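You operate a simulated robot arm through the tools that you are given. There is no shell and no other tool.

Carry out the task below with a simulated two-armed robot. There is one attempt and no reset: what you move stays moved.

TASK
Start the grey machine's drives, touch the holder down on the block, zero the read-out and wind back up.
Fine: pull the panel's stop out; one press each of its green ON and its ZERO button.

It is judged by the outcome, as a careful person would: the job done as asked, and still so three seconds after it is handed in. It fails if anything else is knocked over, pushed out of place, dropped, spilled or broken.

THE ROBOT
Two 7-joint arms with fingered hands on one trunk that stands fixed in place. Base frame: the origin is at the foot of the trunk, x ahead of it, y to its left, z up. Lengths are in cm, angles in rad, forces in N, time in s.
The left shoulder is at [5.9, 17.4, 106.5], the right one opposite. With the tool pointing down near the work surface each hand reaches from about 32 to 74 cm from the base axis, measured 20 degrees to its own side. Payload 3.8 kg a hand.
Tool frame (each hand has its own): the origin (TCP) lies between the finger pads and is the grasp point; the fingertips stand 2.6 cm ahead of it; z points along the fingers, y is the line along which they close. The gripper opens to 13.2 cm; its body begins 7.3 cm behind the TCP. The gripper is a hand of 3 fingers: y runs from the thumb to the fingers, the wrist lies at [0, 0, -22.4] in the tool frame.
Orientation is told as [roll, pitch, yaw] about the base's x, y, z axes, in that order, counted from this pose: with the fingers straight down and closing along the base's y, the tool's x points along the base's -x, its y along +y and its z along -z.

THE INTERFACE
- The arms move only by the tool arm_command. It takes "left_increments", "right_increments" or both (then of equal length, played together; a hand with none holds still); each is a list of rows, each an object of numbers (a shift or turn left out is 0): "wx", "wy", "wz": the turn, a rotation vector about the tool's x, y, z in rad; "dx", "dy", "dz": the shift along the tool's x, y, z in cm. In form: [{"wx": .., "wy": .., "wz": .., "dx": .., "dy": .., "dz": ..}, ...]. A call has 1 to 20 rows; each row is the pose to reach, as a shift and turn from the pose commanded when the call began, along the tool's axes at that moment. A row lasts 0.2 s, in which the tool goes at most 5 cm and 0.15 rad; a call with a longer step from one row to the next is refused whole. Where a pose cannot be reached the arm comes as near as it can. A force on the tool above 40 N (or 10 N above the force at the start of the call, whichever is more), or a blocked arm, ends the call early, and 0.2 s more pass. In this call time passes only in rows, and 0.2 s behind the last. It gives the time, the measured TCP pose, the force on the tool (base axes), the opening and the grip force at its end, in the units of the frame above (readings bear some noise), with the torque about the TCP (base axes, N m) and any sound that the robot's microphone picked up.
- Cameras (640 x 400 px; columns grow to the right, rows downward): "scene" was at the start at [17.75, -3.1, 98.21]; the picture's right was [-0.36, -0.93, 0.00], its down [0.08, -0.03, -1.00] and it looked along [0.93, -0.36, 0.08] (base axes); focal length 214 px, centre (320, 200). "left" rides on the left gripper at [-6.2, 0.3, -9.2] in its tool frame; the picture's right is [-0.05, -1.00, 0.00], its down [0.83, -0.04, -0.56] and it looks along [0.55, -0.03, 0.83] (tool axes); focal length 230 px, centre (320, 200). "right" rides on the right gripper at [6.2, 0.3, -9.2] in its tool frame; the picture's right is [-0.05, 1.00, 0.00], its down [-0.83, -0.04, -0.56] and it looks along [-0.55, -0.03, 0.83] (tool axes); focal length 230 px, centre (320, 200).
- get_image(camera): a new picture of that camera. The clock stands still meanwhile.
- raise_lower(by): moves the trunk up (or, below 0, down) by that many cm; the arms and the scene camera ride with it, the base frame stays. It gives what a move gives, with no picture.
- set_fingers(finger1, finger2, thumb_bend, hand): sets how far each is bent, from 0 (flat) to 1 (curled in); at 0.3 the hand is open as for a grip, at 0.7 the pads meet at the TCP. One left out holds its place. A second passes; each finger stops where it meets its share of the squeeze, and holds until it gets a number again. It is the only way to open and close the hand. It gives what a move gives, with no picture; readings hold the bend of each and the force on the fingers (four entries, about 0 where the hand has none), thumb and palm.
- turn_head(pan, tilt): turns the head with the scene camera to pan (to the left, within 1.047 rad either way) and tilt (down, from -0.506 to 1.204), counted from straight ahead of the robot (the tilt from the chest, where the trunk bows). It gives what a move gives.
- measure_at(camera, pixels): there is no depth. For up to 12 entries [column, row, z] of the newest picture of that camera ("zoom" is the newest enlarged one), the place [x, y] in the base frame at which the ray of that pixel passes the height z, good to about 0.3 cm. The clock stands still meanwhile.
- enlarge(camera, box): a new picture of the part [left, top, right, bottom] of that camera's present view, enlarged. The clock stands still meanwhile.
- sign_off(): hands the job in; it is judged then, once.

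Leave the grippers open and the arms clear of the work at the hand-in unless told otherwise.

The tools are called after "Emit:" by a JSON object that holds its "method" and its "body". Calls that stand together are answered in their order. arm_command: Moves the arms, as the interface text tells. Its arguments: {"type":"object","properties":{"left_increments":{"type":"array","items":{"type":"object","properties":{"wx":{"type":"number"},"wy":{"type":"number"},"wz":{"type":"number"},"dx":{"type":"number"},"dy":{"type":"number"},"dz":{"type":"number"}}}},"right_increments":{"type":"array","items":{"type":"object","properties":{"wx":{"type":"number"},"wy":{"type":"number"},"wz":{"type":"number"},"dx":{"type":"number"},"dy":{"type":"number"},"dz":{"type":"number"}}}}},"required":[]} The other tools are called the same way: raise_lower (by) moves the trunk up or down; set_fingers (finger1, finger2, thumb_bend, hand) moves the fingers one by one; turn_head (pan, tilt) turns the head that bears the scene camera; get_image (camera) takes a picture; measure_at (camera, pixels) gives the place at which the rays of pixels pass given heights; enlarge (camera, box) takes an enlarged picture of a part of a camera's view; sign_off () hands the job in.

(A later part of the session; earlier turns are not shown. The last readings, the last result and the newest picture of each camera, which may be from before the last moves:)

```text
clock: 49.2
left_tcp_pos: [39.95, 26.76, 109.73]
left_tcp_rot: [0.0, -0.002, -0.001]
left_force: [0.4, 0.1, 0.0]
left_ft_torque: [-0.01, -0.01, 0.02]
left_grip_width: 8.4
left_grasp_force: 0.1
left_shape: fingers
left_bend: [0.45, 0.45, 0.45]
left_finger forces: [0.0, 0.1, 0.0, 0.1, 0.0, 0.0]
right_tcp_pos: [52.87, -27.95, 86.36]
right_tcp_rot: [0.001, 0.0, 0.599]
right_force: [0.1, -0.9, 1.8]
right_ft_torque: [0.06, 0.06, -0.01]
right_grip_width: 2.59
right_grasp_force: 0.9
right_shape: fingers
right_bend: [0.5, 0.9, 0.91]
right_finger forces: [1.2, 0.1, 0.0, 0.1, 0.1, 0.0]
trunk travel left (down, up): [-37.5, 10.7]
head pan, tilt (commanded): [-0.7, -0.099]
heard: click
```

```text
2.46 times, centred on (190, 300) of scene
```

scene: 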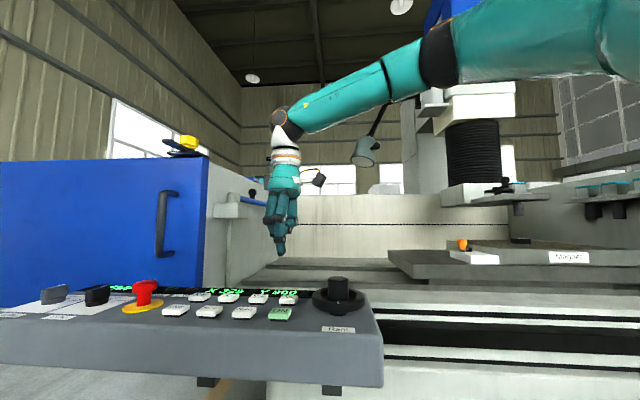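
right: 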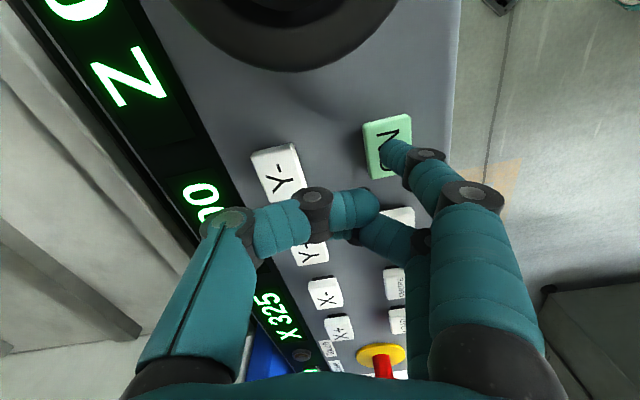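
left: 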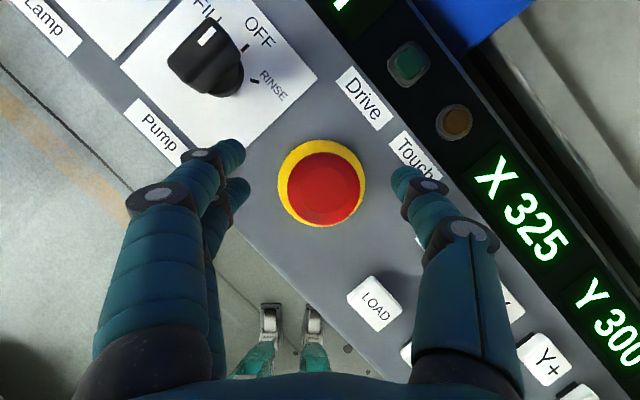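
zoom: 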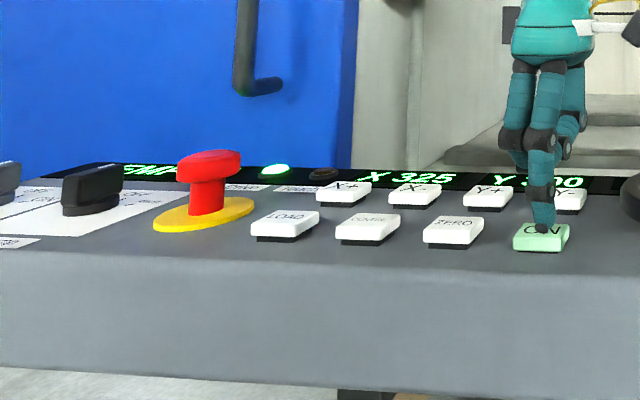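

The Drive lamp is lit green. I release ON by lifting 8 cm, and look at the dial.

Emit:
{"method": "arm_command", "body": {"right_increments": [{"dz": -1}, {"dz": -4}, {"dz": -8}, {"dz": -12}, {"dz": -12}]}}

Emit:
{"method": "get_image", "body": {"camera": "right"}}

Emit:
{"method": "get_image", "body": {"camera": "scene"}}

Emit:
{"method": "enlarge", "body": {"camera": "scene", "box": [270, 250, 400, 350]}}

```text
clock: 50.4
left_tcp_pos: [39.98, 26.69, 109.81]
left_tcp_rot: [0.001, 0.0, 0.002]
left_force: [0.8, -0.3, 0.4]
left_ft_torque: [-0.01, -0.03, -0.01]
left_grip_width: 8.4
left_grasp_force: 0.0
left_shape: fingers
left_bend: [0.45, 0.45, 0.45]
left_finger forces: [0.0, 0.0, 0.0, 0.0, 0.0, 0.0]
right_tcp_pos: [52.76, -27.96, 98.25]
right_tcp_rot: [0.002, 0.0, 0.6]
right_force: [0.1, -0.3, -0.7]
right_ft_torque: [0.0, 0.0, 0.02]
right_grip_width: 2.57
right_grasp_force: 0.0
right_shape: fingers
right_bend: [0.5, 0.9, 0.91]
right_finger forces: [0.0, 0.1, 0.0, 0.1, 0.1, 0.0]
trunk travel left (down, up): [-37.5, 10.7]
head pan, tilt (commanded): [-0.7, -0.099]
```

```text
taken
```

right: 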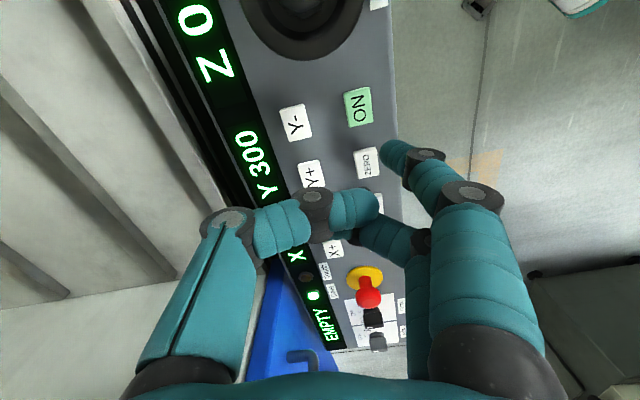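

```text
taken
```

scene: 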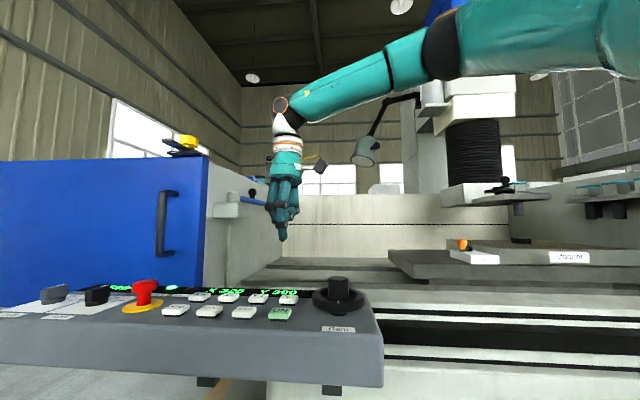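

```text
4.00 times, centred on (335, 300) of scene
```

zoom: 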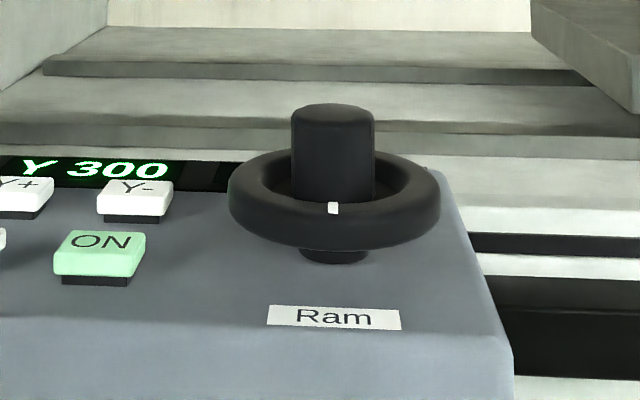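

The dial has a cylindrical hub (about 4 cm wide) with a ring and a white index mark, currently facing the Ram label. I measure it at several heights.

Emit:
{"method": "measure_at", "body": {"camera": "scene", "pixels": [[338.3, 277.5, 87], [338.3, 277.5, 88], [338.3, 277.5, 89], [338.5, 299.3, 83.5], [338.5, 299.3, 84], [338.5, 299.3, 84.5], [338.8, 313.5, 81], [338.8, 313.5, 81.5], [312, 298, 84], [365, 298, 84]]}}

```text
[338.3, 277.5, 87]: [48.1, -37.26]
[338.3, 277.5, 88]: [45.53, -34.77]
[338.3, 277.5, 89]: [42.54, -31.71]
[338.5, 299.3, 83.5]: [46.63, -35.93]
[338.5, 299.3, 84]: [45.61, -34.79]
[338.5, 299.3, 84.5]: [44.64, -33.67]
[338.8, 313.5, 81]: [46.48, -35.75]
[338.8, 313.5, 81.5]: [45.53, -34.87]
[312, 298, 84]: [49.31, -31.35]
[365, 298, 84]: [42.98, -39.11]
```

The dial axis is about (45.3,-34.6), hub top z≈88, ring z≈84. I move the right hand above it, then open the fingers.

Emit:
{"method": "arm_command", "body": {"right_increments": [{"dx": 3.3, "dy": -0.5, "dz": -1}, {"dx": 6.6, "dy": -1, "dz": -2}, {"dx": 9.9, "dy": -1.5, "dz": -3}, {"dx": 9.9, "dy": -1.5, "dz": -3}]}}

Emit:
{"method": "set_fingers", "body": {"hand": "right", "finger1": 0.42, "finger2": 0.42, "thumb_bend": 0.42}}

Emit:
{"method": "get_image", "body": {"camera": "right"}}

Emit:
{"method": "get_image", "body": {"camera": "scene"}}

```text
clock: 51.4
left_tcp_pos: [39.95, 26.88, 109.74]
left_tcp_rot: [-0.001, 0.0, 0.0]
left_force: [0.7, 0.4, -0.5]
left_ft_torque: [-0.03, 0.02, -0.02]
left_grip_width: 8.42
left_grasp_force: 0.2
left_shape: fingers
left_bend: [0.45, 0.45, 0.45]
left_finger forces: [0.0, 0.0, 0.0, 0.0, 0.1, 0.0]
right_tcp_pos: [45.45, -34.84, 101.24]
right_tcp_rot: [0.001, 0.002, 0.596]
right_force: [-0.2, 1.0, 0.6]
right_ft_torque: [-0.02, 0.01, -0.02]
right_grip_width: 2.58
right_grasp_force: 0.1
right_shape: fingers
right_bend: [0.5, 0.9, 0.91]
right_finger forces: [0.0, 0.0, 0.0, 0.0, 0.0, 0.0]
trunk travel left (down, up): [-37.5, 10.7]
head pan, tilt (commanded): [-0.7, -0.099]
```

```text
clock: 52.4
left_tcp_pos: [39.93, 26.73, 109.8]
left_tcp_rot: [0.0, -0.001, 0.0]
left_force: [-0.5, -0.6, -0.1]
left_ft_torque: [0.03, 0.0, -0.02]
left_grip_width: 8.41
left_grasp_force: 0.1
left_shape: fingers
left_bend: [0.45, 0.45, 0.45]
left_finger forces: [0.0, 0.1, 0.1, 0.0, 0.0, 0.0]
right_tcp_pos: [45.4, -34.92, 101.18]
right_tcp_rot: [0.002, 0.002, 0.598]
right_force: [0.4, -0.1, 0.8]
right_ft_torque: [-0.04, 0.01, -0.03]
right_grip_width: 9.42
right_grasp_force: 0.0
right_shape: fingers
right_bend: [0.42, 0.42, 0.42]
right_finger forces: [0.1, 0.0, 0.0, 0.1, 0.0, 0.0]
trunk travel left (down, up): [-37.5, 10.7]
head pan, tilt (commanded): [-0.7, -0.099]
```

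```text
taken
```

right: 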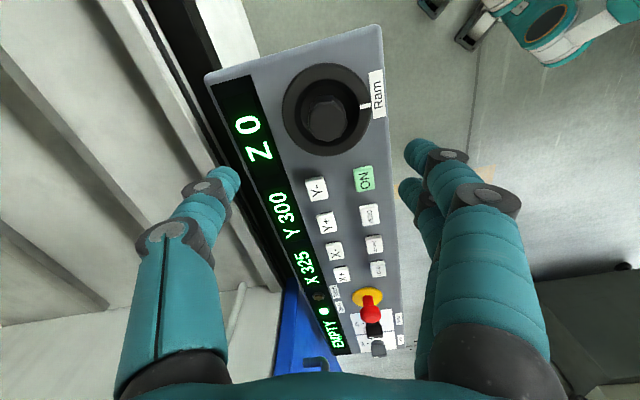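

```text
taken
```

scene: 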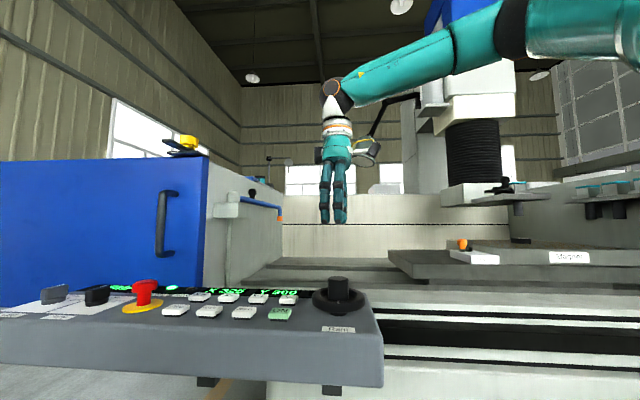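

Now the dial's ring and hub are clearly visible; I enlarge and measure the hub.

Emit:
{"method": "enlarge", "body": {"camera": "right", "box": [265, 55, 395, 165]}}

Emit:
{"method": "measure_at", "body": {"camera": "right", "pixels": [[327, 109, 84], [327, 109, 84.5], [326, 119, 87.5], [326, 119, 88], [326, 119, 88.5]]}}

```text
3.64 times, centred on (330, 110) of right
```

zoom: 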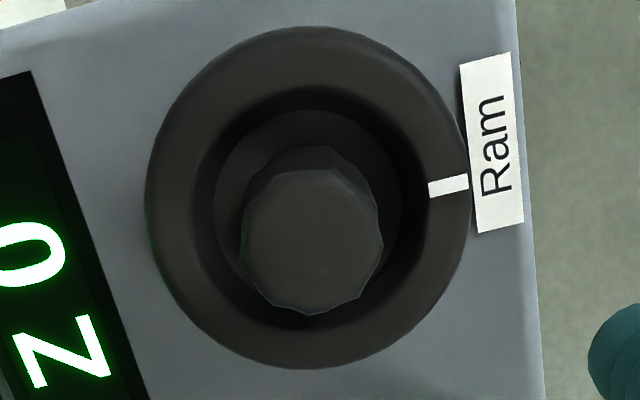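

```text
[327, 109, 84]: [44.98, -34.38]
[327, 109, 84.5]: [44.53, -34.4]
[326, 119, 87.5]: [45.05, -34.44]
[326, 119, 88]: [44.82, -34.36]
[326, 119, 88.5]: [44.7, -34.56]
```

The dial axis is at (45.0,-34.4). I centre over it and descend until the tips are just around the hub's top half (TCP z≈89).

Emit:
{"method": "arm_command", "body": {"right_increments": [{"dx": 0.05, "dy": 0.64, "dz": 3}, {"dx": 0.05, "dy": 0.64, "dz": 6}, {"dx": 0.05, "dy": 0.64, "dz": 9}, {"dx": 0.05, "dy": 0.64, "dz": 9}]}}

Emit:
{"method": "get_image", "body": {"camera": "right"}}

Emit:
{"method": "enlarge", "body": {"camera": "scene", "box": [270, 220, 400, 350]}}

```text
clock: 53.4
left_tcp_pos: [39.76, 26.78, 109.91]
left_tcp_rot: [-0.002, -0.001, 0.0]
left_force: [-0.4, 0.3, 0.8]
left_ft_torque: [0.0, -0.02, 0.02]
left_grip_width: 8.42
left_grasp_force: 0.1
left_shape: fingers
left_bend: [0.45, 0.45, 0.45]
left_finger forces: [0.0, 0.0, 0.1, 0.0, 0.0, 0.0]
right_tcp_pos: [44.97, -34.13, 92.35]
right_tcp_rot: [-0.002, -0.002, 0.596]
right_force: [0.5, -0.2, -0.4]
right_ft_torque: [-0.03, 0.02, -0.01]
right_grip_width: 9.41
right_grasp_force: 0.1
right_shape: fingers
right_bend: [0.42, 0.42, 0.42]
right_finger forces: [0.0, 0.1, 0.0, 0.1, 0.1, 0.0]
trunk travel left (down, up): [-37.5, 10.7]
head pan, tilt (commanded): [-0.7, -0.099]
```

```text
taken
```

right: 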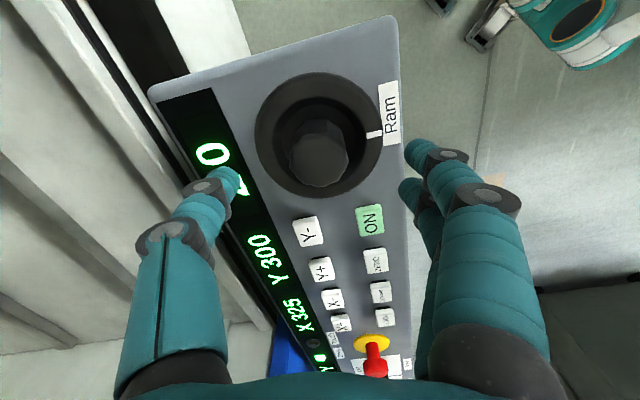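

```text
3.08 times, centred on (335, 285) of scene
```

zoom: 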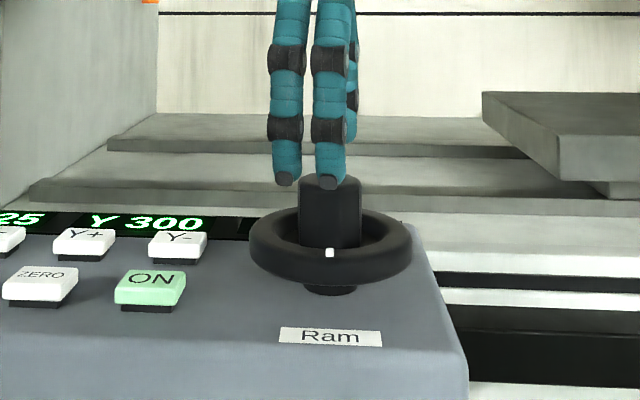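

The hub top appears exactly where the tool axis meets it ((320,163) expected, about (320,165) seen). I go down 3.6 cm more and close gently on the hub.

Emit:
{"method": "arm_command", "body": {"right_increments": [{"dz": 1.2}, {"dz": 2.4}, {"dz": 3.6}, {"dz": 3.6}]}}

Emit:
{"method": "enlarge", "body": {"camera": "scene", "box": [270, 220, 400, 350]}}

Emit:
{"method": "get_image", "body": {"camera": "right"}}

```text
clock: 54.4
left_tcp_pos: [39.83, 26.7, 109.75]
left_tcp_rot: [-0.001, -0.001, 0.0]
left_force: [0.1, 0.3, 0.0]
left_ft_torque: [0.0, 0.0, 0.02]
left_grip_width: 8.43
left_grasp_force: 0.0
left_shape: fingers
left_bend: [0.45, 0.45, 0.45]
left_finger forces: [0.1, 0.1, 0.0, 0.0, 0.1, 0.0]
right_tcp_pos: [45.09, -34.23, 88.77]
right_tcp_rot: [-0.001, 0.001, 0.598]
right_force: [0.4, -1.1, 0.1]
right_ft_torque: [0.0, 0.01, 0.03]
right_grip_width: 9.43
right_grasp_force: 0.0
right_shape: fingers
right_bend: [0.42, 0.42, 0.42]
right_finger forces: [0.0, 0.0, 0.0, 0.0, 0.0, 0.0]
trunk travel left (down, up): [-37.5, 10.7]
head pan, tilt (commanded): [-0.7, -0.099]
```

```text
3.08 times, centred on (335, 285) of scene
```

zoom: 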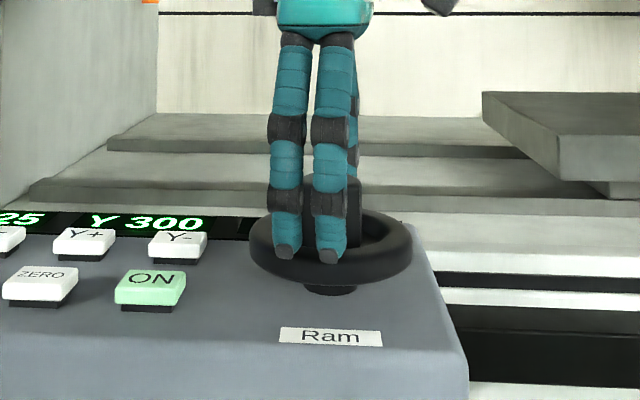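

```text
taken
```

right: 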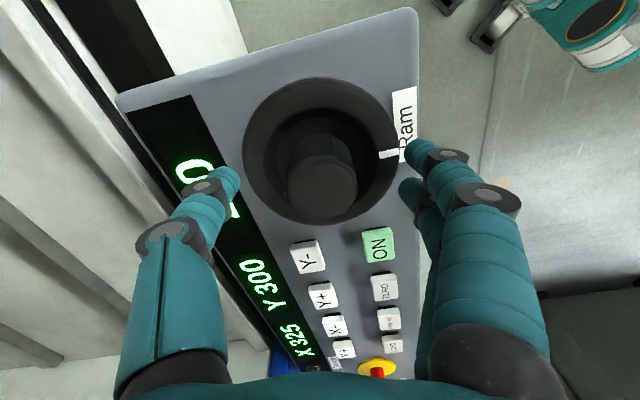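

The fingers straddle the hub. I close the right hand on it.

Emit:
{"method": "set_fingers", "body": {"hand": "right", "finger1": 0.72, "finger2": 0.72, "thumb_bend": 0.72}}

Emit:
{"method": "get_image", "body": {"camera": "right"}}

Emit:
{"method": "enlarge", "body": {"camera": "scene", "box": [270, 220, 400, 350]}}

```text
clock: 55.4
left_tcp_pos: [40.04, 26.74, 109.93]
left_tcp_rot: [0.0, 0.0, 0.001]
left_force: [-0.1, -0.6, -0.3]
left_ft_torque: [-0.01, 0.02, 0.0]
left_grip_width: 8.41
left_grasp_force: 0.0
left_shape: fingers
left_bend: [0.45, 0.45, 0.45]
left_finger forces: [0.1, 0.1, 0.0, 0.0, 0.0, 0.0]
right_tcp_pos: [45.07, -34.22, 88.69]
right_tcp_rot: [0.001, 0.001, 0.597]
right_force: [-0.9, 3.0, -7.5]
right_ft_torque: [0.03, -0.01, 0.0]
right_grip_width: 3.22
right_grasp_force: 15.8
right_shape: fingers
right_bend: [0.63, 0.64, 0.64]
right_finger forces: [9.1, 8.5, 0.1, 0.0, 14.5, 0.1]
trunk travel left (down, up): [-37.5, 10.7]
head pan, tilt (commanded): [-0.7, -0.099]
```

```text
taken
```

right: 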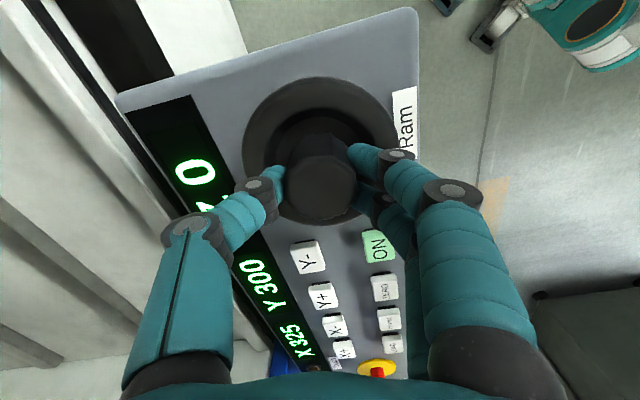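

```text
3.08 times, centred on (335, 285) of scene
```

zoom: 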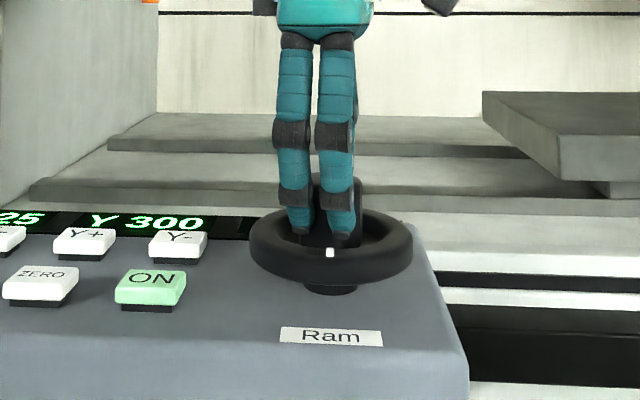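

A firm grip on the hub (15.8 N), mark facing the Ram label, Z reads 0. Before turning, I record the holder and block view.

Emit:
{"method": "enlarge", "body": {"camera": "scene", "box": [430, 150, 640, 280]}}

```text
3.05 times, centred on (535, 215) of scene
```

zoom: 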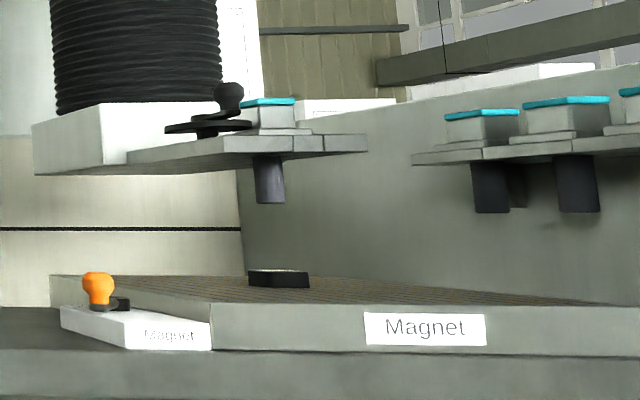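

Now a small test turn: clockwise from above by 0.3 rad, then read the Z display.

Emit:
{"method": "arm_command", "body": {"right_increments": [{"wz": 0.1}, {"wz": 0.2}, {"wz": 0.3}, {"wz": 0.3}]}}

Emit:
{"method": "get_image", "body": {"camera": "right"}}

Emit:
{"method": "enlarge", "body": {"camera": "scene", "box": [430, 150, 640, 280]}}

```text
clock: 56.4
left_tcp_pos: [39.99, 26.67, 109.8]
left_tcp_rot: [-0.001, -0.002, 0.0]
left_force: [-0.2, 0.7, -0.3]
left_ft_torque: [-0.01, -0.01, 0.0]
left_grip_width: 8.41
left_grasp_force: 0.1
left_shape: fingers
left_bend: [0.45, 0.45, 0.45]
left_finger forces: [0.1, 0.0, 0.1, 0.0, 0.1, 0.1]
right_tcp_pos: [45.2, -34.26, 88.7]
right_tcp_rot: [0.0, 0.003, 0.296]
right_force: [-1.2, -0.3, -9.5]
right_ft_torque: [-0.03, 0.0, 0.03]
right_grip_width: 3.23
right_grasp_force: 15.4
right_shape: fingers
right_bend: [0.63, 0.64, 0.64]
right_finger forces: [8.8, 7.1, 0.0, 0.0, 15.0, 0.1]
trunk travel left (down, up): [-37.5, 10.7]
head pan, tilt (commanded): [-0.7, -0.099]
```

```text
taken
```

right: 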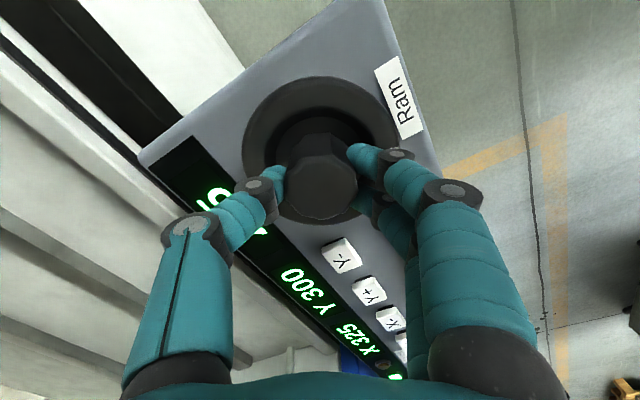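

```text
3.05 times, centred on (535, 215) of scene
```

zoom: 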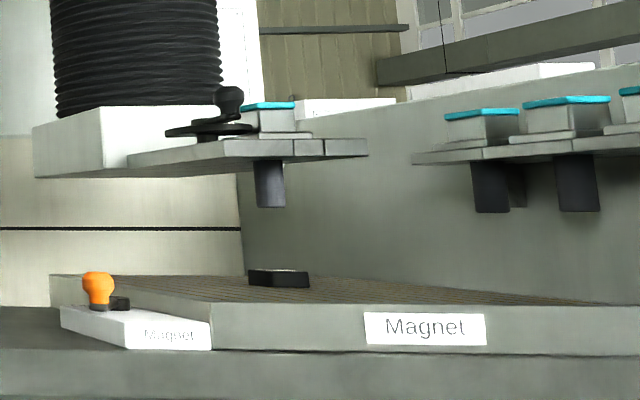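

The ram came down slightly (holder's lower end from row 203 to 207), so clockwise lowers it. Let me read Z.

Emit:
{"method": "enlarge", "body": {"camera": "right", "box": [150, 150, 310, 260]}}

Emit:
{"method": "enlarge", "body": {"camera": "scene", "box": [180, 270, 340, 330]}}

```text
3.64 times, centred on (230, 205) of right
```

zoom: 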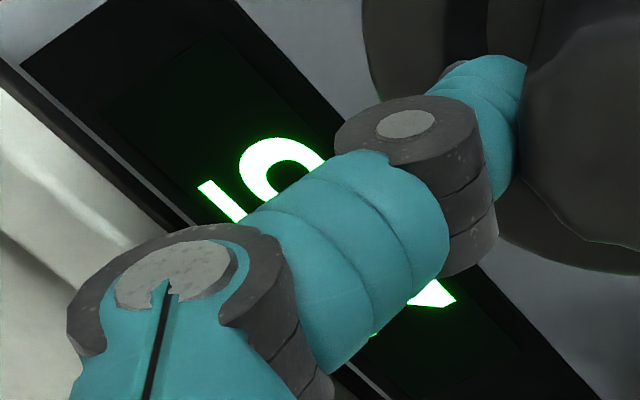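

```text
4.00 times, centred on (260, 300) of scene
```

zoom: 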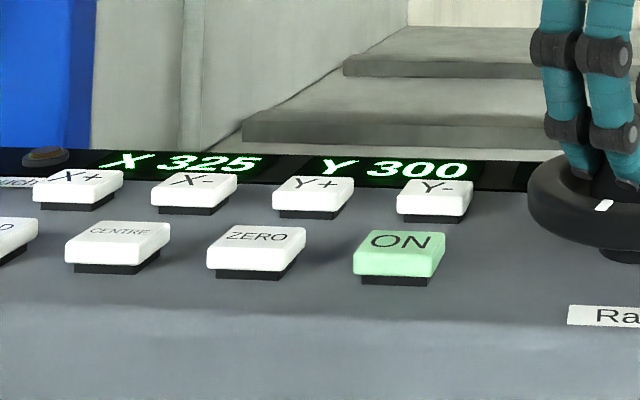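

Z shows a 5 (mm) after 0.3 rad, i.e. about 17 mm per rad. The gap looks like about 85 mm, so about 5 rad in total. I turn clockwise another 0.9 rad and watch that the arm follows.

Emit:
{"method": "arm_command", "body": {"right_increments": [{"wz": 0.1}, {"wz": 0.2}, {"wz": 0.3}, {"wz": 0.4}, {"wz": 0.5}, {"wz": 0.6}, {"wz": 0.7}, {"wz": 0.8}, {"wz": 0.9}, {"wz": 0.9}]}}

Emit:
{"method": "get_image", "body": {"camera": "right"}}

Emit:
{"method": "enlarge", "body": {"camera": "scene", "box": [430, 150, 640, 280]}}

```text
clock: 58.6
left_tcp_pos: [40.05, 26.65, 109.89]
left_tcp_rot: [0.002, -0.001, 0.001]
left_force: [0.7, 0.0, 0.1]
left_ft_torque: [0.0, 0.0, 0.0]
left_grip_width: 8.41
left_grasp_force: 0.0
left_shape: fingers
left_bend: [0.45, 0.45, 0.45]
left_finger forces: [0.0, 0.0, 0.1, 0.0, 0.0, 0.0]
right_tcp_pos: [45.02, -34.3, 88.64]
right_tcp_rot: [-0.001, 0.003, -0.605]
right_force: [-0.2, -1.5, -8.7]
right_ft_torque: [-0.08, 0.02, 0.01]
right_grip_width: 3.23
right_grasp_force: 15.8
right_shape: fingers
right_bend: [0.64, 0.64, 0.64]
right_finger forces: [8.1, 6.9, 0.0, 0.0, 15.9, 0.0]
trunk travel left (down, up): [-37.5, 10.7]
head pan, tilt (commanded): [-0.7, -0.099]
```

```text
taken
```

right: 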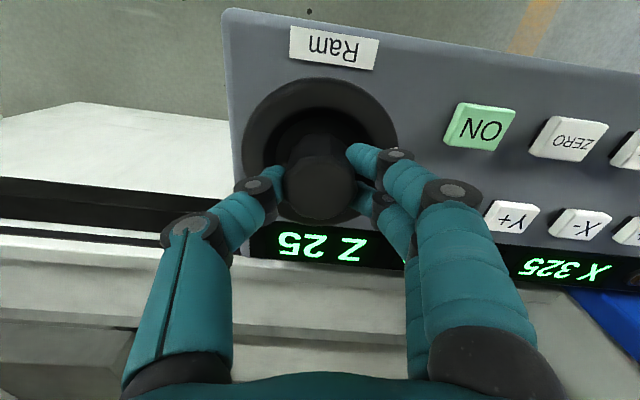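

```text
3.05 times, centred on (535, 215) of scene
```

zoom: 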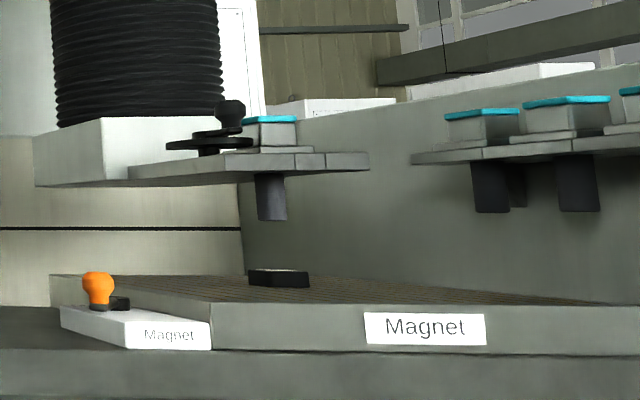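

Z reads 25 after 1.2 rad (about 20 mm per rad). The holder is clearly coming down toward the block. I turn another 0.4 rad to see how far the wrist can go.

Emit:
{"method": "arm_command", "body": {"right_increments": [{"wz": 0.1}, {"wz": 0.2}, {"wz": 0.3}, {"wz": 0.4}, {"wz": 0.4}]}}

```text
clock: 59.8
left_tcp_pos: [39.91, 26.74, 109.84]
left_tcp_rot: [0.0, -0.001, 0.001]
left_force: [-0.4, 0.8, -0.1]
left_ft_torque: [-0.01, 0.01, 0.02]
left_grip_width: 8.41
left_grasp_force: 0.1
left_shape: fingers
left_bend: [0.45, 0.45, 0.45]
left_finger forces: [0.1, 0.0, 0.1, 0.0, 0.1, 0.0]
right_tcp_pos: [44.97, -34.34, 88.61]
right_tcp_rot: [-0.002, 0.002, -1.004]
right_force: [-1.0, -2.5, -6.4]
right_ft_torque: [-0.13, 0.07, 0.05]
right_grip_width: 3.23
right_grasp_force: 15.2
right_shape: fingers
right_bend: [0.64, 0.65, 0.64]
right_finger forces: [7.6, 6.6, 0.0, 0.0, 16.8, 0.0]
trunk travel left (down, up): [-37.5, 10.7]
head pan, tilt (commanded): [-0.7, -0.099]
```

Fine so far (yaw -1.0). Another 0.4 rad.

Emit:
{"method": "arm_command", "body": {"right_increments": [{"wz": 0.1}, {"wz": 0.2}, {"wz": 0.3}, {"wz": 0.4}, {"wz": 0.4}]}}

Emit:
{"method": "get_image", "body": {"camera": "right"}}

Emit:
{"method": "enlarge", "body": {"camera": "scene", "box": [430, 150, 640, 280]}}

```text
clock: 61.0
left_tcp_pos: [39.83, 26.72, 109.8]
left_tcp_rot: [-0.001, 0.0, 0.0]
left_force: [-0.2, 0.1, 0.3]
left_ft_torque: [0.01, -0.01, 0.01]
left_grip_width: 8.43
left_grasp_force: 0.0
left_shape: fingers
left_bend: [0.45, 0.45, 0.45]
left_finger forces: [0.0, 0.0, 0.0, 0.0, 0.0, 0.0]
right_tcp_pos: [45.6, -41.21, 88.93]
right_tcp_rot: [0.003, 0.034, -1.384]
right_force: [0.3, 0.0, 0.3]
right_ft_torque: [0.02, -0.03, 0.0]
right_grip_width: 0.13
right_grasp_force: 0.0
right_shape: fingers
right_bend: [0.72, 0.72, 0.72]
right_finger forces: [0.1, 0.0, 0.1, 0.0, 0.0, 0.0]
right hand out of reach, approached as far as the arm can: row 1, 2, 3, 4, 5
trunk travel left (down, up): [-37.5, 10.7]
head pan, tilt (commanded): [-0.7, -0.099]
```

```text
taken
```

right: 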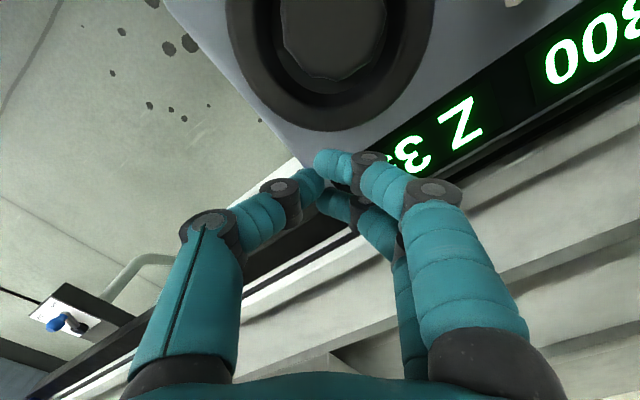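

```text
3.05 times, centred on (535, 215) of scene
```

zoom: 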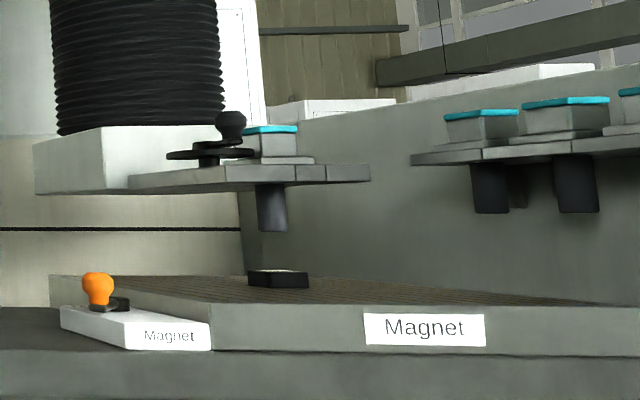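

The wrist ran out of range near yaw -1.05 and the fingers slipped off the hub; nothing else appears disturbed and Z reads 3x. I lift the hand up and re-centre it above the dial, then open it.

Emit:
{"method": "arm_command", "body": {"right_increments": [{"dz": -3}, {"dz": -6}, {"dz": -9}, {"dz": -9, "dx": 3.4, "dy": 0.3}, {"dz": -9, "dx": 6.9, "dy": 0.7}, {"dz": -9, "dx": 6.9, "dy": 0.7, "wz": -0.14}, {"dz": -9, "dx": 6.9, "dy": 0.7, "wz": -0.28}, {"dz": -9, "dx": 6.9, "dy": 0.7, "wz": -0.42}]}}

Emit:
{"method": "set_fingers", "body": {"hand": "right", "finger1": 0.42, "finger2": 0.42, "thumb_bend": 0.42}}

Emit:
{"method": "get_image", "body": {"camera": "right"}}

```text
clock: 62.8
left_tcp_pos: [39.86, 26.72, 109.81]
left_tcp_rot: [-0.001, 0.0, 0.001]
left_force: [0.6, 0.3, 1.3]
left_ft_torque: [0.0, 0.0, 0.0]
left_grip_width: 8.41
left_grasp_force: 0.0
left_shape: fingers
left_bend: [0.45, 0.45, 0.45]
left_finger forces: [0.1, 0.1, 0.0, 0.1, 0.0, 0.0]
right_tcp_pos: [44.61, -34.05, 98.0]
right_tcp_rot: [-0.001, 0.0, -0.98]
right_force: [-0.1, -0.3, -0.1]
right_ft_torque: [-0.02, 0.01, -0.02]
right_grip_width: 0.13
right_grasp_force: 0.1
right_shape: fingers
right_bend: [0.72, 0.72, 0.72]
right_finger forces: [0.1, 0.1, 0.0, 0.0, 0.0, 0.1]
right hand out of reach, approached as far as the arm can: row 1, 2, 3, 4, 5, 6, 7
trunk travel left (down, up): [-37.5, 10.7]
head pan, tilt (commanded): [-0.7, -0.099]
```

```text
clock: 63.8
left_tcp_pos: [39.93, 26.71, 109.88]
left_tcp_rot: [-0.001, 0.001, 0.001]
left_force: [-0.3, 0.7, -0.8]
left_ft_torque: [0.02, 0.01, 0.01]
left_grip_width: 8.41
left_grasp_force: 0.0
left_shape: fingers
left_bend: [0.45, 0.45, 0.45]
left_finger forces: [0.1, 0.0, 0.0, 0.0, 0.0, 0.0]
right_tcp_pos: [44.47, -34.16, 97.86]
right_tcp_rot: [0.001, -0.002, -0.983]
right_force: [-0.6, 0.0, -0.5]
right_ft_torque: [0.01, 0.0, -0.04]
right_grip_width: 9.4
right_grasp_force: 0.0
right_shape: fingers
right_bend: [0.42, 0.42, 0.42]
right_finger forces: [0.0, 0.1, 0.1, 0.0, 0.0, 0.0]
trunk travel left (down, up): [-37.5, 10.7]
head pan, tilt (commanded): [-0.7, -0.099]
```

```text
taken
```

right: 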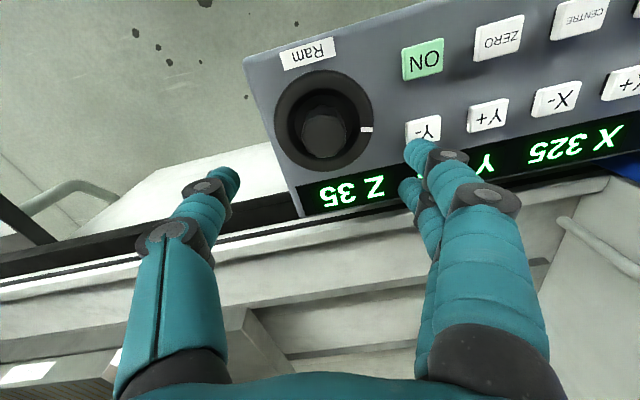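

Z reads 35. The white mark has turned about 1.7 rad. Now I wind the empty hand back to a positive yaw (about +0.95) above the dial.

Emit:
{"method": "arm_command", "body": {"right_increments": [{"wz": -0.14}, {"wz": -0.28}, {"wz": -0.42}, {"wz": -0.56}, {"wz": -0.7}, {"wz": -0.84}, {"wz": -0.98}, {"wz": -1.12}, {"wz": -1.26}, {"wz": -1.4}, {"wz": -1.54}, {"wz": -1.68}, {"wz": -1.82}, {"wz": -1.96}, {"wz": -1.96}]}}

Emit:
{"method": "get_image", "body": {"camera": "right"}}

```text
clock: 67.0
left_tcp_pos: [39.97, 26.67, 109.84]
left_tcp_rot: [-0.002, 0.001, 0.001]
left_force: [-0.2, -0.3, 0.0]
left_ft_torque: [-0.01, 0.04, 0.02]
left_grip_width: 8.41
left_grasp_force: 0.0
left_shape: fingers
left_bend: [0.45, 0.45, 0.45]
left_finger forces: [0.0, 0.0, 0.0, 0.0, 0.0, 0.1]
right_tcp_pos: [44.85, -34.37, 97.85]
right_tcp_rot: [0.0, -0.001, 0.98]
right_force: [0.3, -0.1, -0.3]
right_ft_torque: [0.03, -0.01, 0.02]
right_grip_width: 9.43
right_grasp_force: 0.1
right_shape: fingers
right_bend: [0.42, 0.42, 0.42]
right_finger forces: [0.0, 0.0, 0.1, 0.0, 0.0, 0.1]
trunk travel left (down, up): [-37.5, 10.7]
head pan, tilt (commanded): [-0.7, -0.099]
```

```text
taken
```

right: 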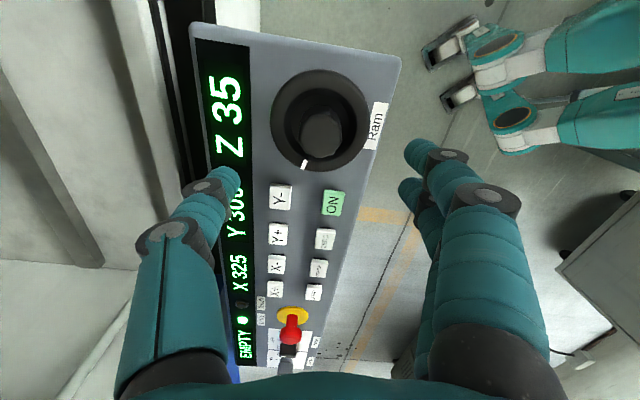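

No trouble at yaw +0.98. I test a bit further in the air, to about +1.3.

Emit:
{"method": "arm_command", "body": {"right_increments": [{"wz": -0.11}, {"wz": -0.22}, {"wz": -0.33}, {"wz": -0.33}]}}

Emit:
{"method": "get_image", "body": {"camera": "right"}}

```text
clock: 68.0
left_tcp_pos: [39.83, 26.72, 109.91]
left_tcp_rot: [0.001, 0.0, 0.001]
left_force: [0.1, 0.0, 0.2]
left_ft_torque: [0.04, 0.05, -0.06]
left_grip_width: 8.42
left_grasp_force: 0.0
left_shape: fingers
left_bend: [0.45, 0.45, 0.45]
left_finger forces: [0.0, 0.0, 0.0, 0.1, 0.0, 0.0]
right_tcp_pos: [44.86, -34.39, 97.94]
right_tcp_rot: [0.001, 0.001, 1.31]
right_force: [0.5, -0.7, -0.4]
right_ft_torque: [-0.01, -0.01, 0.01]
right_grip_width: 9.45
right_grasp_force: 0.0
right_shape: fingers
right_bend: [0.42, 0.42, 0.42]
right_finger forces: [0.0, 0.0, 0.0, 0.0, 0.0, 0.0]
trunk travel left (down, up): [-37.5, 10.7]
head pan, tilt (commanded): [-0.7, -0.099]
```

```text
taken
```

right: 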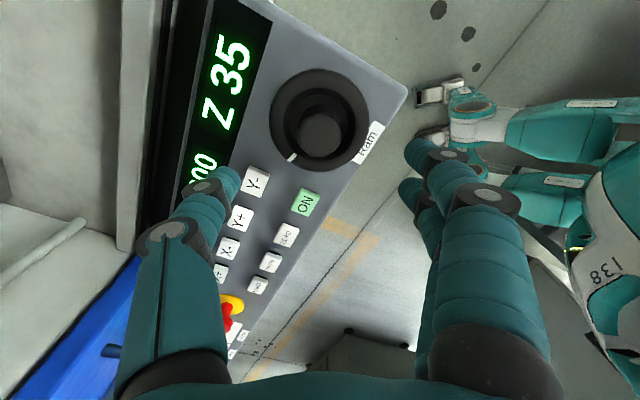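

Good at +1.31; the hub lies on the tool axis (seen (320,130), expected (320,134)). I descend onto the hub and close.

Emit:
{"method": "arm_command", "body": {"right_increments": [{"dz": 3}, {"dz": 6}, {"dz": 7.8}, {"dz": 9.2}, {"dz": 9.2}]}}

Emit:
{"method": "set_fingers", "body": {"hand": "right", "finger1": 0.72, "finger2": 0.72, "thumb_bend": 0.72}}

Emit:
{"method": "get_image", "body": {"camera": "right"}}

Emit:
{"method": "enlarge", "body": {"camera": "scene", "box": [430, 150, 640, 280]}}

```text
clock: 69.2
left_tcp_pos: [40.03, 26.75, 109.84]
left_tcp_rot: [-0.002, -0.001, -0.001]
left_force: [0.1, -0.7, -0.8]
left_ft_torque: [-0.02, -0.04, 0.01]
left_grip_width: 8.4
left_grasp_force: 0.1
left_shape: fingers
left_bend: [0.45, 0.45, 0.45]
left_finger forces: [0.0, 0.0, 0.0, 0.0, 0.1, 0.0]
right_tcp_pos: [44.67, -34.38, 88.7]
right_tcp_rot: [0.0, 0.0, 1.307]
right_force: [1.0, -0.2, -0.4]
right_ft_torque: [-0.01, 0.02, 0.01]
right_grip_width: 9.43
right_grasp_force: 0.0
right_shape: fingers
right_bend: [0.42, 0.42, 0.42]
right_finger forces: [0.0, 0.0, 0.0, 0.1, 0.0, 0.0]
trunk travel left (down, up): [-37.5, 10.7]
head pan, tilt (commanded): [-0.7, -0.099]
```

```text
clock: 70.2
left_tcp_pos: [40.04, 26.55, 109.81]
left_tcp_rot: [0.0, 0.0, 0.001]
left_force: [-0.8, 1.2, 0.4]
left_ft_torque: [-0.01, -0.01, 0.01]
left_grip_width: 8.41
left_grasp_force: 0.0
left_shape: fingers
left_bend: [0.45, 0.45, 0.45]
left_finger forces: [0.0, 0.0, 0.1, 0.1, 0.0, 0.0]
right_tcp_pos: [44.75, -34.43, 88.71]
right_tcp_rot: [0.003, 0.001, 1.307]
right_force: [1.2, 0.5, -5.6]
right_ft_torque: [-0.01, -0.09, 0.02]
right_grip_width: 3.09
right_grasp_force: 15.7
right_shape: fingers
right_bend: [0.65, 0.64, 0.64]
right_finger forces: [7.0, 8.3, 0.0, 0.0, 16.4, 0.0]
trunk travel left (down, up): [-37.5, 10.7]
head pan, tilt (commanded): [-0.7, -0.099]
```

```text
taken
```

right: 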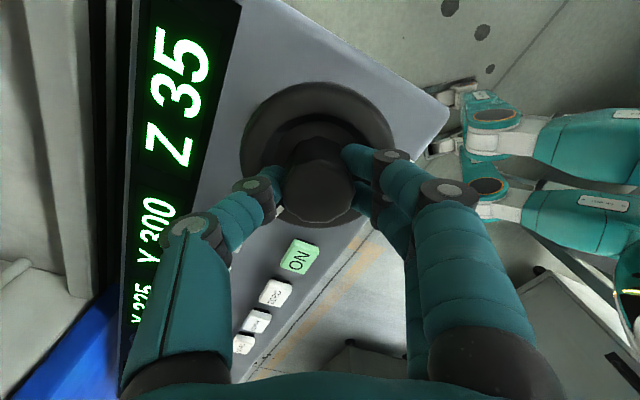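

```text
3.05 times, centred on (535, 215) of scene
```

zoom: 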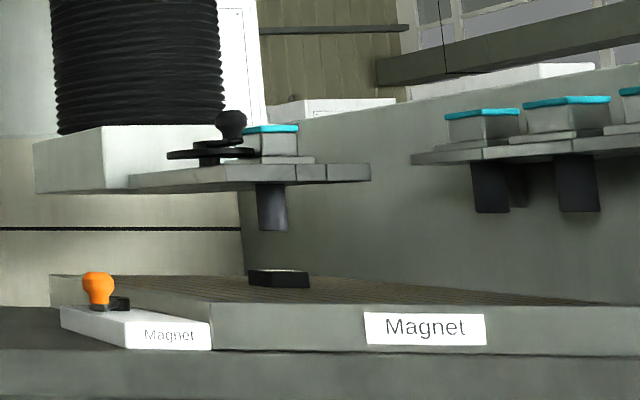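

Gripped at yaw 1.31; Z 35. The remaining gap is about 49 mm by the picture (row 231 to about 270). I turn 1.4 rad clockwise and check.

Emit:
{"method": "arm_command", "body": {"right_increments": [{"wz": 0.1}, {"wz": 0.2}, {"wz": 0.3}, {"wz": 0.4}, {"wz": 0.5}, {"wz": 0.6}, {"wz": 0.7}, {"wz": 0.8}, {"wz": 0.9}, {"wz": 1.0}, {"wz": 1.1}, {"wz": 1.2}, {"wz": 1.3}, {"wz": 1.4}, {"wz": 1.4}]}}

Emit:
{"method": "get_image", "body": {"camera": "right"}}

Emit:
{"method": "enlarge", "body": {"camera": "scene", "box": [430, 150, 640, 280]}}

```text
clock: 73.4
left_tcp_pos: [39.95, 26.84, 109.82]
left_tcp_rot: [-0.001, 0.0, 0.0]
left_force: [-0.1, 0.2, 0.5]
left_ft_torque: [-0.01, -0.04, 0.0]
left_grip_width: 8.44
left_grasp_force: 0.1
left_shape: fingers
left_bend: [0.45, 0.45, 0.45]
left_finger forces: [0.0, 0.0, 0.1, 0.0, 0.1, 0.0]
right_tcp_pos: [44.81, -34.32, 88.69]
right_tcp_rot: [0.001, 0.003, -0.094]
right_force: [-2.0, 6.7, -3.7]
right_ft_torque: [0.22, 0.04, 0.03]
right_grip_width: 3.11
right_grasp_force: 16.5
right_shape: fingers
right_bend: [0.65, 0.64, 0.65]
right_finger forces: [9.8, 10.0, 0.0, 0.0, 12.5, 0.0]
trunk travel left (down, up): [-37.5, 10.7]
head pan, tilt (commanded): [-0.7, -0.099]
```

```text
taken
```

right: 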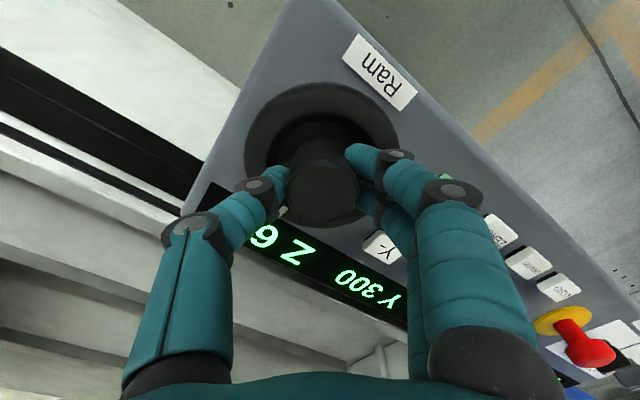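

```text
3.05 times, centred on (535, 215) of scene
```

zoom: 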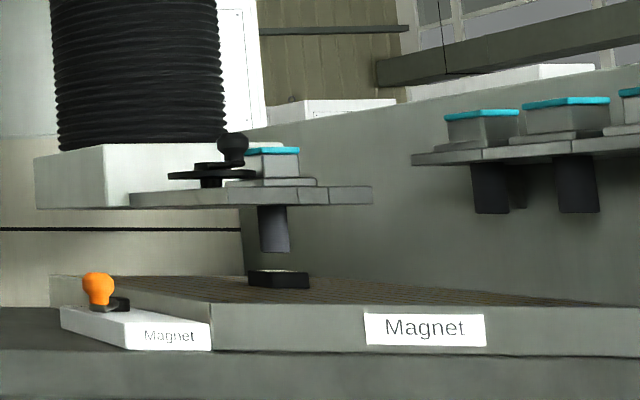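

Holder lower end at row 252, block top at about 270: about 23 mm left, and the holder is over the block. I turn 0.5 rad more (about 10 mm).

Emit:
{"method": "arm_command", "body": {"right_increments": [{"wz": 0.1}, {"wz": 0.2}, {"wz": 0.3}, {"wz": 0.4}, {"wz": 0.5}, {"wz": 0.5}]}}

Emit:
{"method": "get_image", "body": {"camera": "right"}}

Emit:
{"method": "enlarge", "body": {"camera": "scene", "box": [480, 190, 560, 260]}}

```text
clock: 74.8
left_tcp_pos: [40.01, 26.83, 109.74]
left_tcp_rot: [-0.001, 0.0, 0.001]
left_force: [0.5, -0.3, -0.8]
left_ft_torque: [0.01, -0.04, -0.01]
left_grip_width: 8.42
left_grasp_force: 0.1
left_shape: fingers
left_bend: [0.45, 0.45, 0.45]
left_finger forces: [0.1, 0.0, 0.0, 0.0, 0.0, 0.0]
right_tcp_pos: [44.86, -34.28, 88.61]
right_tcp_rot: [-0.002, 0.0, -0.594]
right_force: [0.2, 10.2, -4.1]
right_ft_torque: [0.33, -0.02, 0.05]
right_grip_width: 3.08
right_grasp_force: 16.7
right_shape: fingers
right_bend: [0.65, 0.64, 0.65]
right_finger forces: [11.3, 10.3, 0.1, 0.1, 11.8, 0.0]
trunk travel left (down, up): [-37.5, 10.7]
head pan, tilt (commanded): [-0.7, -0.099]
```

```text
taken
```

right: 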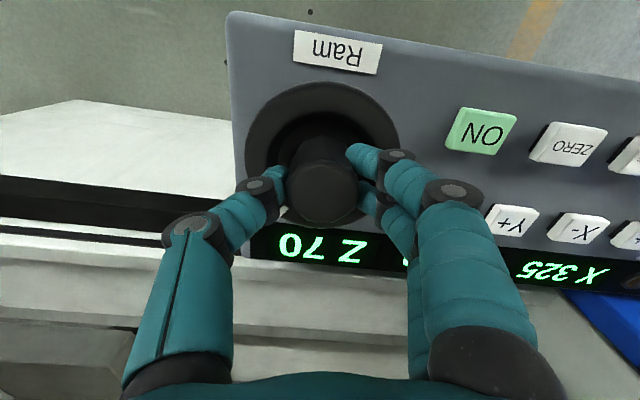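

```text
5.71 times, centred on (520, 225) of scene
```

zoom: 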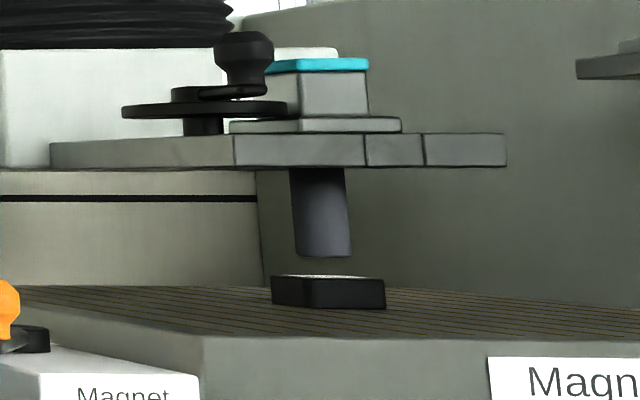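

Z reads 70 (steps of 5); the remaining gap looks like about 13 mm. I turn 0.3 rad more (about 6 mm), then regrip for the slow final approach.

Emit:
{"method": "arm_command", "body": {"right_increments": [{"wz": 0.1}, {"wz": 0.2}, {"wz": 0.3}, {"wz": 0.3}]}}

Emit:
{"method": "enlarge", "body": {"camera": "scene", "box": [480, 190, 560, 260]}}

Emit:
{"method": "set_fingers", "body": {"hand": "right", "finger1": 0.42, "finger2": 0.42, "thumb_bend": 0.42}}

Emit:
{"method": "arm_command", "body": {"right_increments": [{"dz": -2}, {"dz": -5}, {"dz": -8}, {"dz": -8}]}}

Emit:
{"method": "get_image", "body": {"camera": "right"}}

```text
clock: 75.8
left_tcp_pos: [39.97, 26.67, 109.75]
left_tcp_rot: [-0.002, 0.001, -0.001]
left_force: [-0.1, 0.7, -0.1]
left_ft_torque: [0.06, 0.01, -0.04]
left_grip_width: 8.41
left_grasp_force: 0.1
left_shape: fingers
left_bend: [0.45, 0.45, 0.45]
left_finger forces: [0.0, 0.0, 0.0, 0.0, 0.1, 0.0]
right_tcp_pos: [44.81, -34.35, 88.57]
right_tcp_rot: [-0.002, -0.001, -0.893]
right_force: [-0.8, 13.0, -0.2]
right_ft_torque: [0.31, 0.01, 0.06]
right_grip_width: 3.12
right_grasp_force: 16.8
right_shape: fingers
right_bend: [0.65, 0.64, 0.65]
right_finger forces: [12.3, 9.3, 0.0, 0.0, 12.6, 0.0]
trunk travel left (down, up): [-37.5, 10.7]
head pan, tilt (commanded): [-0.7, -0.099]
```

```text
5.71 times, centred on (520, 225) of scene
```

zoom: 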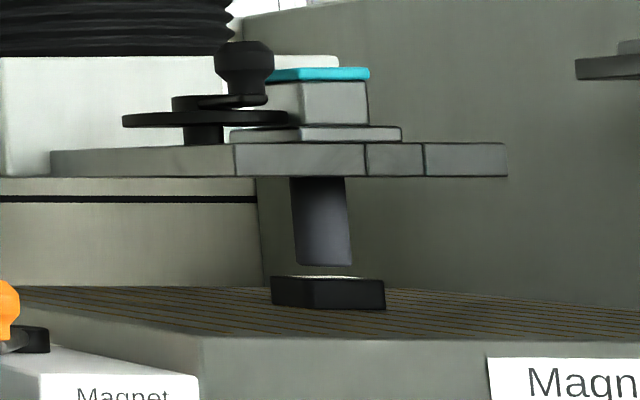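

```text
clock: 76.8
left_tcp_pos: [39.98, 26.74, 109.84]
left_tcp_rot: [-0.001, 0.0, -0.001]
left_force: [0.2, -0.2, 0.3]
left_ft_torque: [-0.01, -0.03, 0.0]
left_grip_width: 8.42
left_grasp_force: 0.2
left_shape: fingers
left_bend: [0.45, 0.45, 0.45]
left_finger forces: [0.1, 0.0, 0.0, 0.0, 0.0, 0.0]
right_tcp_pos: [44.82, -34.43, 88.64]
right_tcp_rot: [-0.002, 0.001, -0.893]
right_force: [0.0, -0.4, -0.2]
right_ft_torque: [0.02, -0.01, 0.02]
right_grip_width: 9.44
right_grasp_force: 0.0
right_shape: fingers
right_bend: [0.42, 0.42, 0.42]
right_finger forces: [0.0, 0.0, 0.0, 0.0, 0.1, 0.1]
trunk travel left (down, up): [-37.5, 10.7]
head pan, tilt (commanded): [-0.7, -0.099]
```

```text
clock: 77.8
left_tcp_pos: [39.96, 26.8, 109.84]
left_tcp_rot: [-0.002, 0.0, 0.001]
left_force: [-1.5, 0.3, -0.8]
left_ft_torque: [-0.01, -0.02, 0.01]
left_grip_width: 8.42
left_grasp_force: 0.1
left_shape: fingers
left_bend: [0.45, 0.45, 0.45]
left_finger forces: [0.2, 0.1, 0.0, 0.1, 0.0, 0.1]
right_tcp_pos: [44.76, -34.48, 96.69]
right_tcp_rot: [-0.003, 0.0, -0.893]
right_force: [0.1, -1.0, 1.3]
right_ft_torque: [0.0, -0.01, -0.02]
right_grip_width: 9.44
right_grasp_force: 0.1
right_shape: fingers
right_bend: [0.42, 0.42, 0.42]
right_finger forces: [0.0, 0.0, 0.0, 0.0, 0.0, 0.0]
trunk travel left (down, up): [-37.5, 10.7]
head pan, tilt (commanded): [-0.7, -0.099]
```

```text
taken
```

right: 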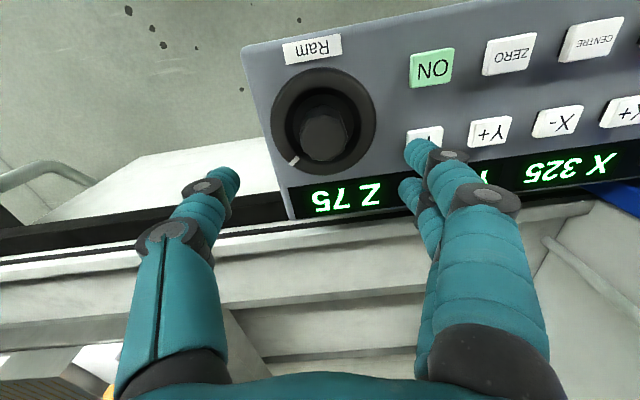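

Z reads 75 and the gap is about 7 mm. I wind the empty hand back to yaw about +0.5 above the dial.

Emit:
{"method": "arm_command", "body": {"right_increments": [{"wz": -0.14}, {"wz": -0.28}, {"wz": -0.42}, {"wz": -0.56}, {"wz": -0.7}, {"wz": -0.84}, {"wz": -0.98}, {"wz": -1.12}, {"wz": -1.26}, {"wz": -1.4}, {"wz": -1.4}]}}

Emit:
{"method": "get_image", "body": {"camera": "right"}}

```text
clock: 80.2
left_tcp_pos: [39.98, 26.69, 109.89]
left_tcp_rot: [0.001, 0.001, 0.0]
left_force: [-0.1, -0.1, 0.2]
left_ft_torque: [0.03, 0.02, 0.0]
left_grip_width: 8.43
left_grasp_force: 0.1
left_shape: fingers
left_bend: [0.45, 0.45, 0.45]
left_finger forces: [0.1, 0.0, 0.0, 0.0, 0.0, 0.0]
right_tcp_pos: [44.67, -34.31, 96.58]
right_tcp_rot: [0.002, 0.001, 0.509]
right_force: [0.0, 0.2, -0.5]
right_ft_torque: [-0.01, 0.0, 0.03]
right_grip_width: 9.41
right_grasp_force: 0.0
right_shape: fingers
right_bend: [0.42, 0.42, 0.42]
right_finger forces: [0.0, 0.0, 0.0, 0.1, 0.0, 0.0]
trunk travel left (down, up): [-37.5, 10.7]
head pan, tilt (commanded): [-0.7, -0.099]
```

```text
taken
```

right: 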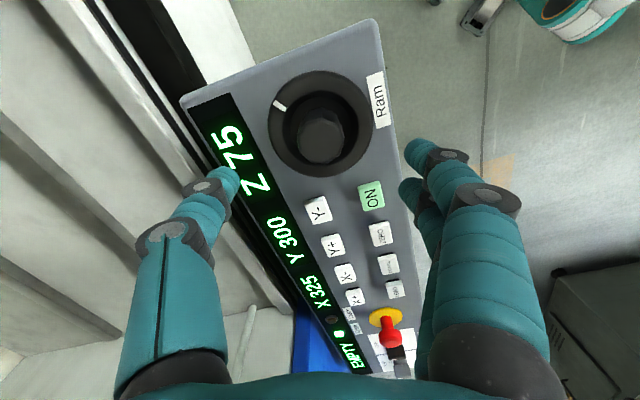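

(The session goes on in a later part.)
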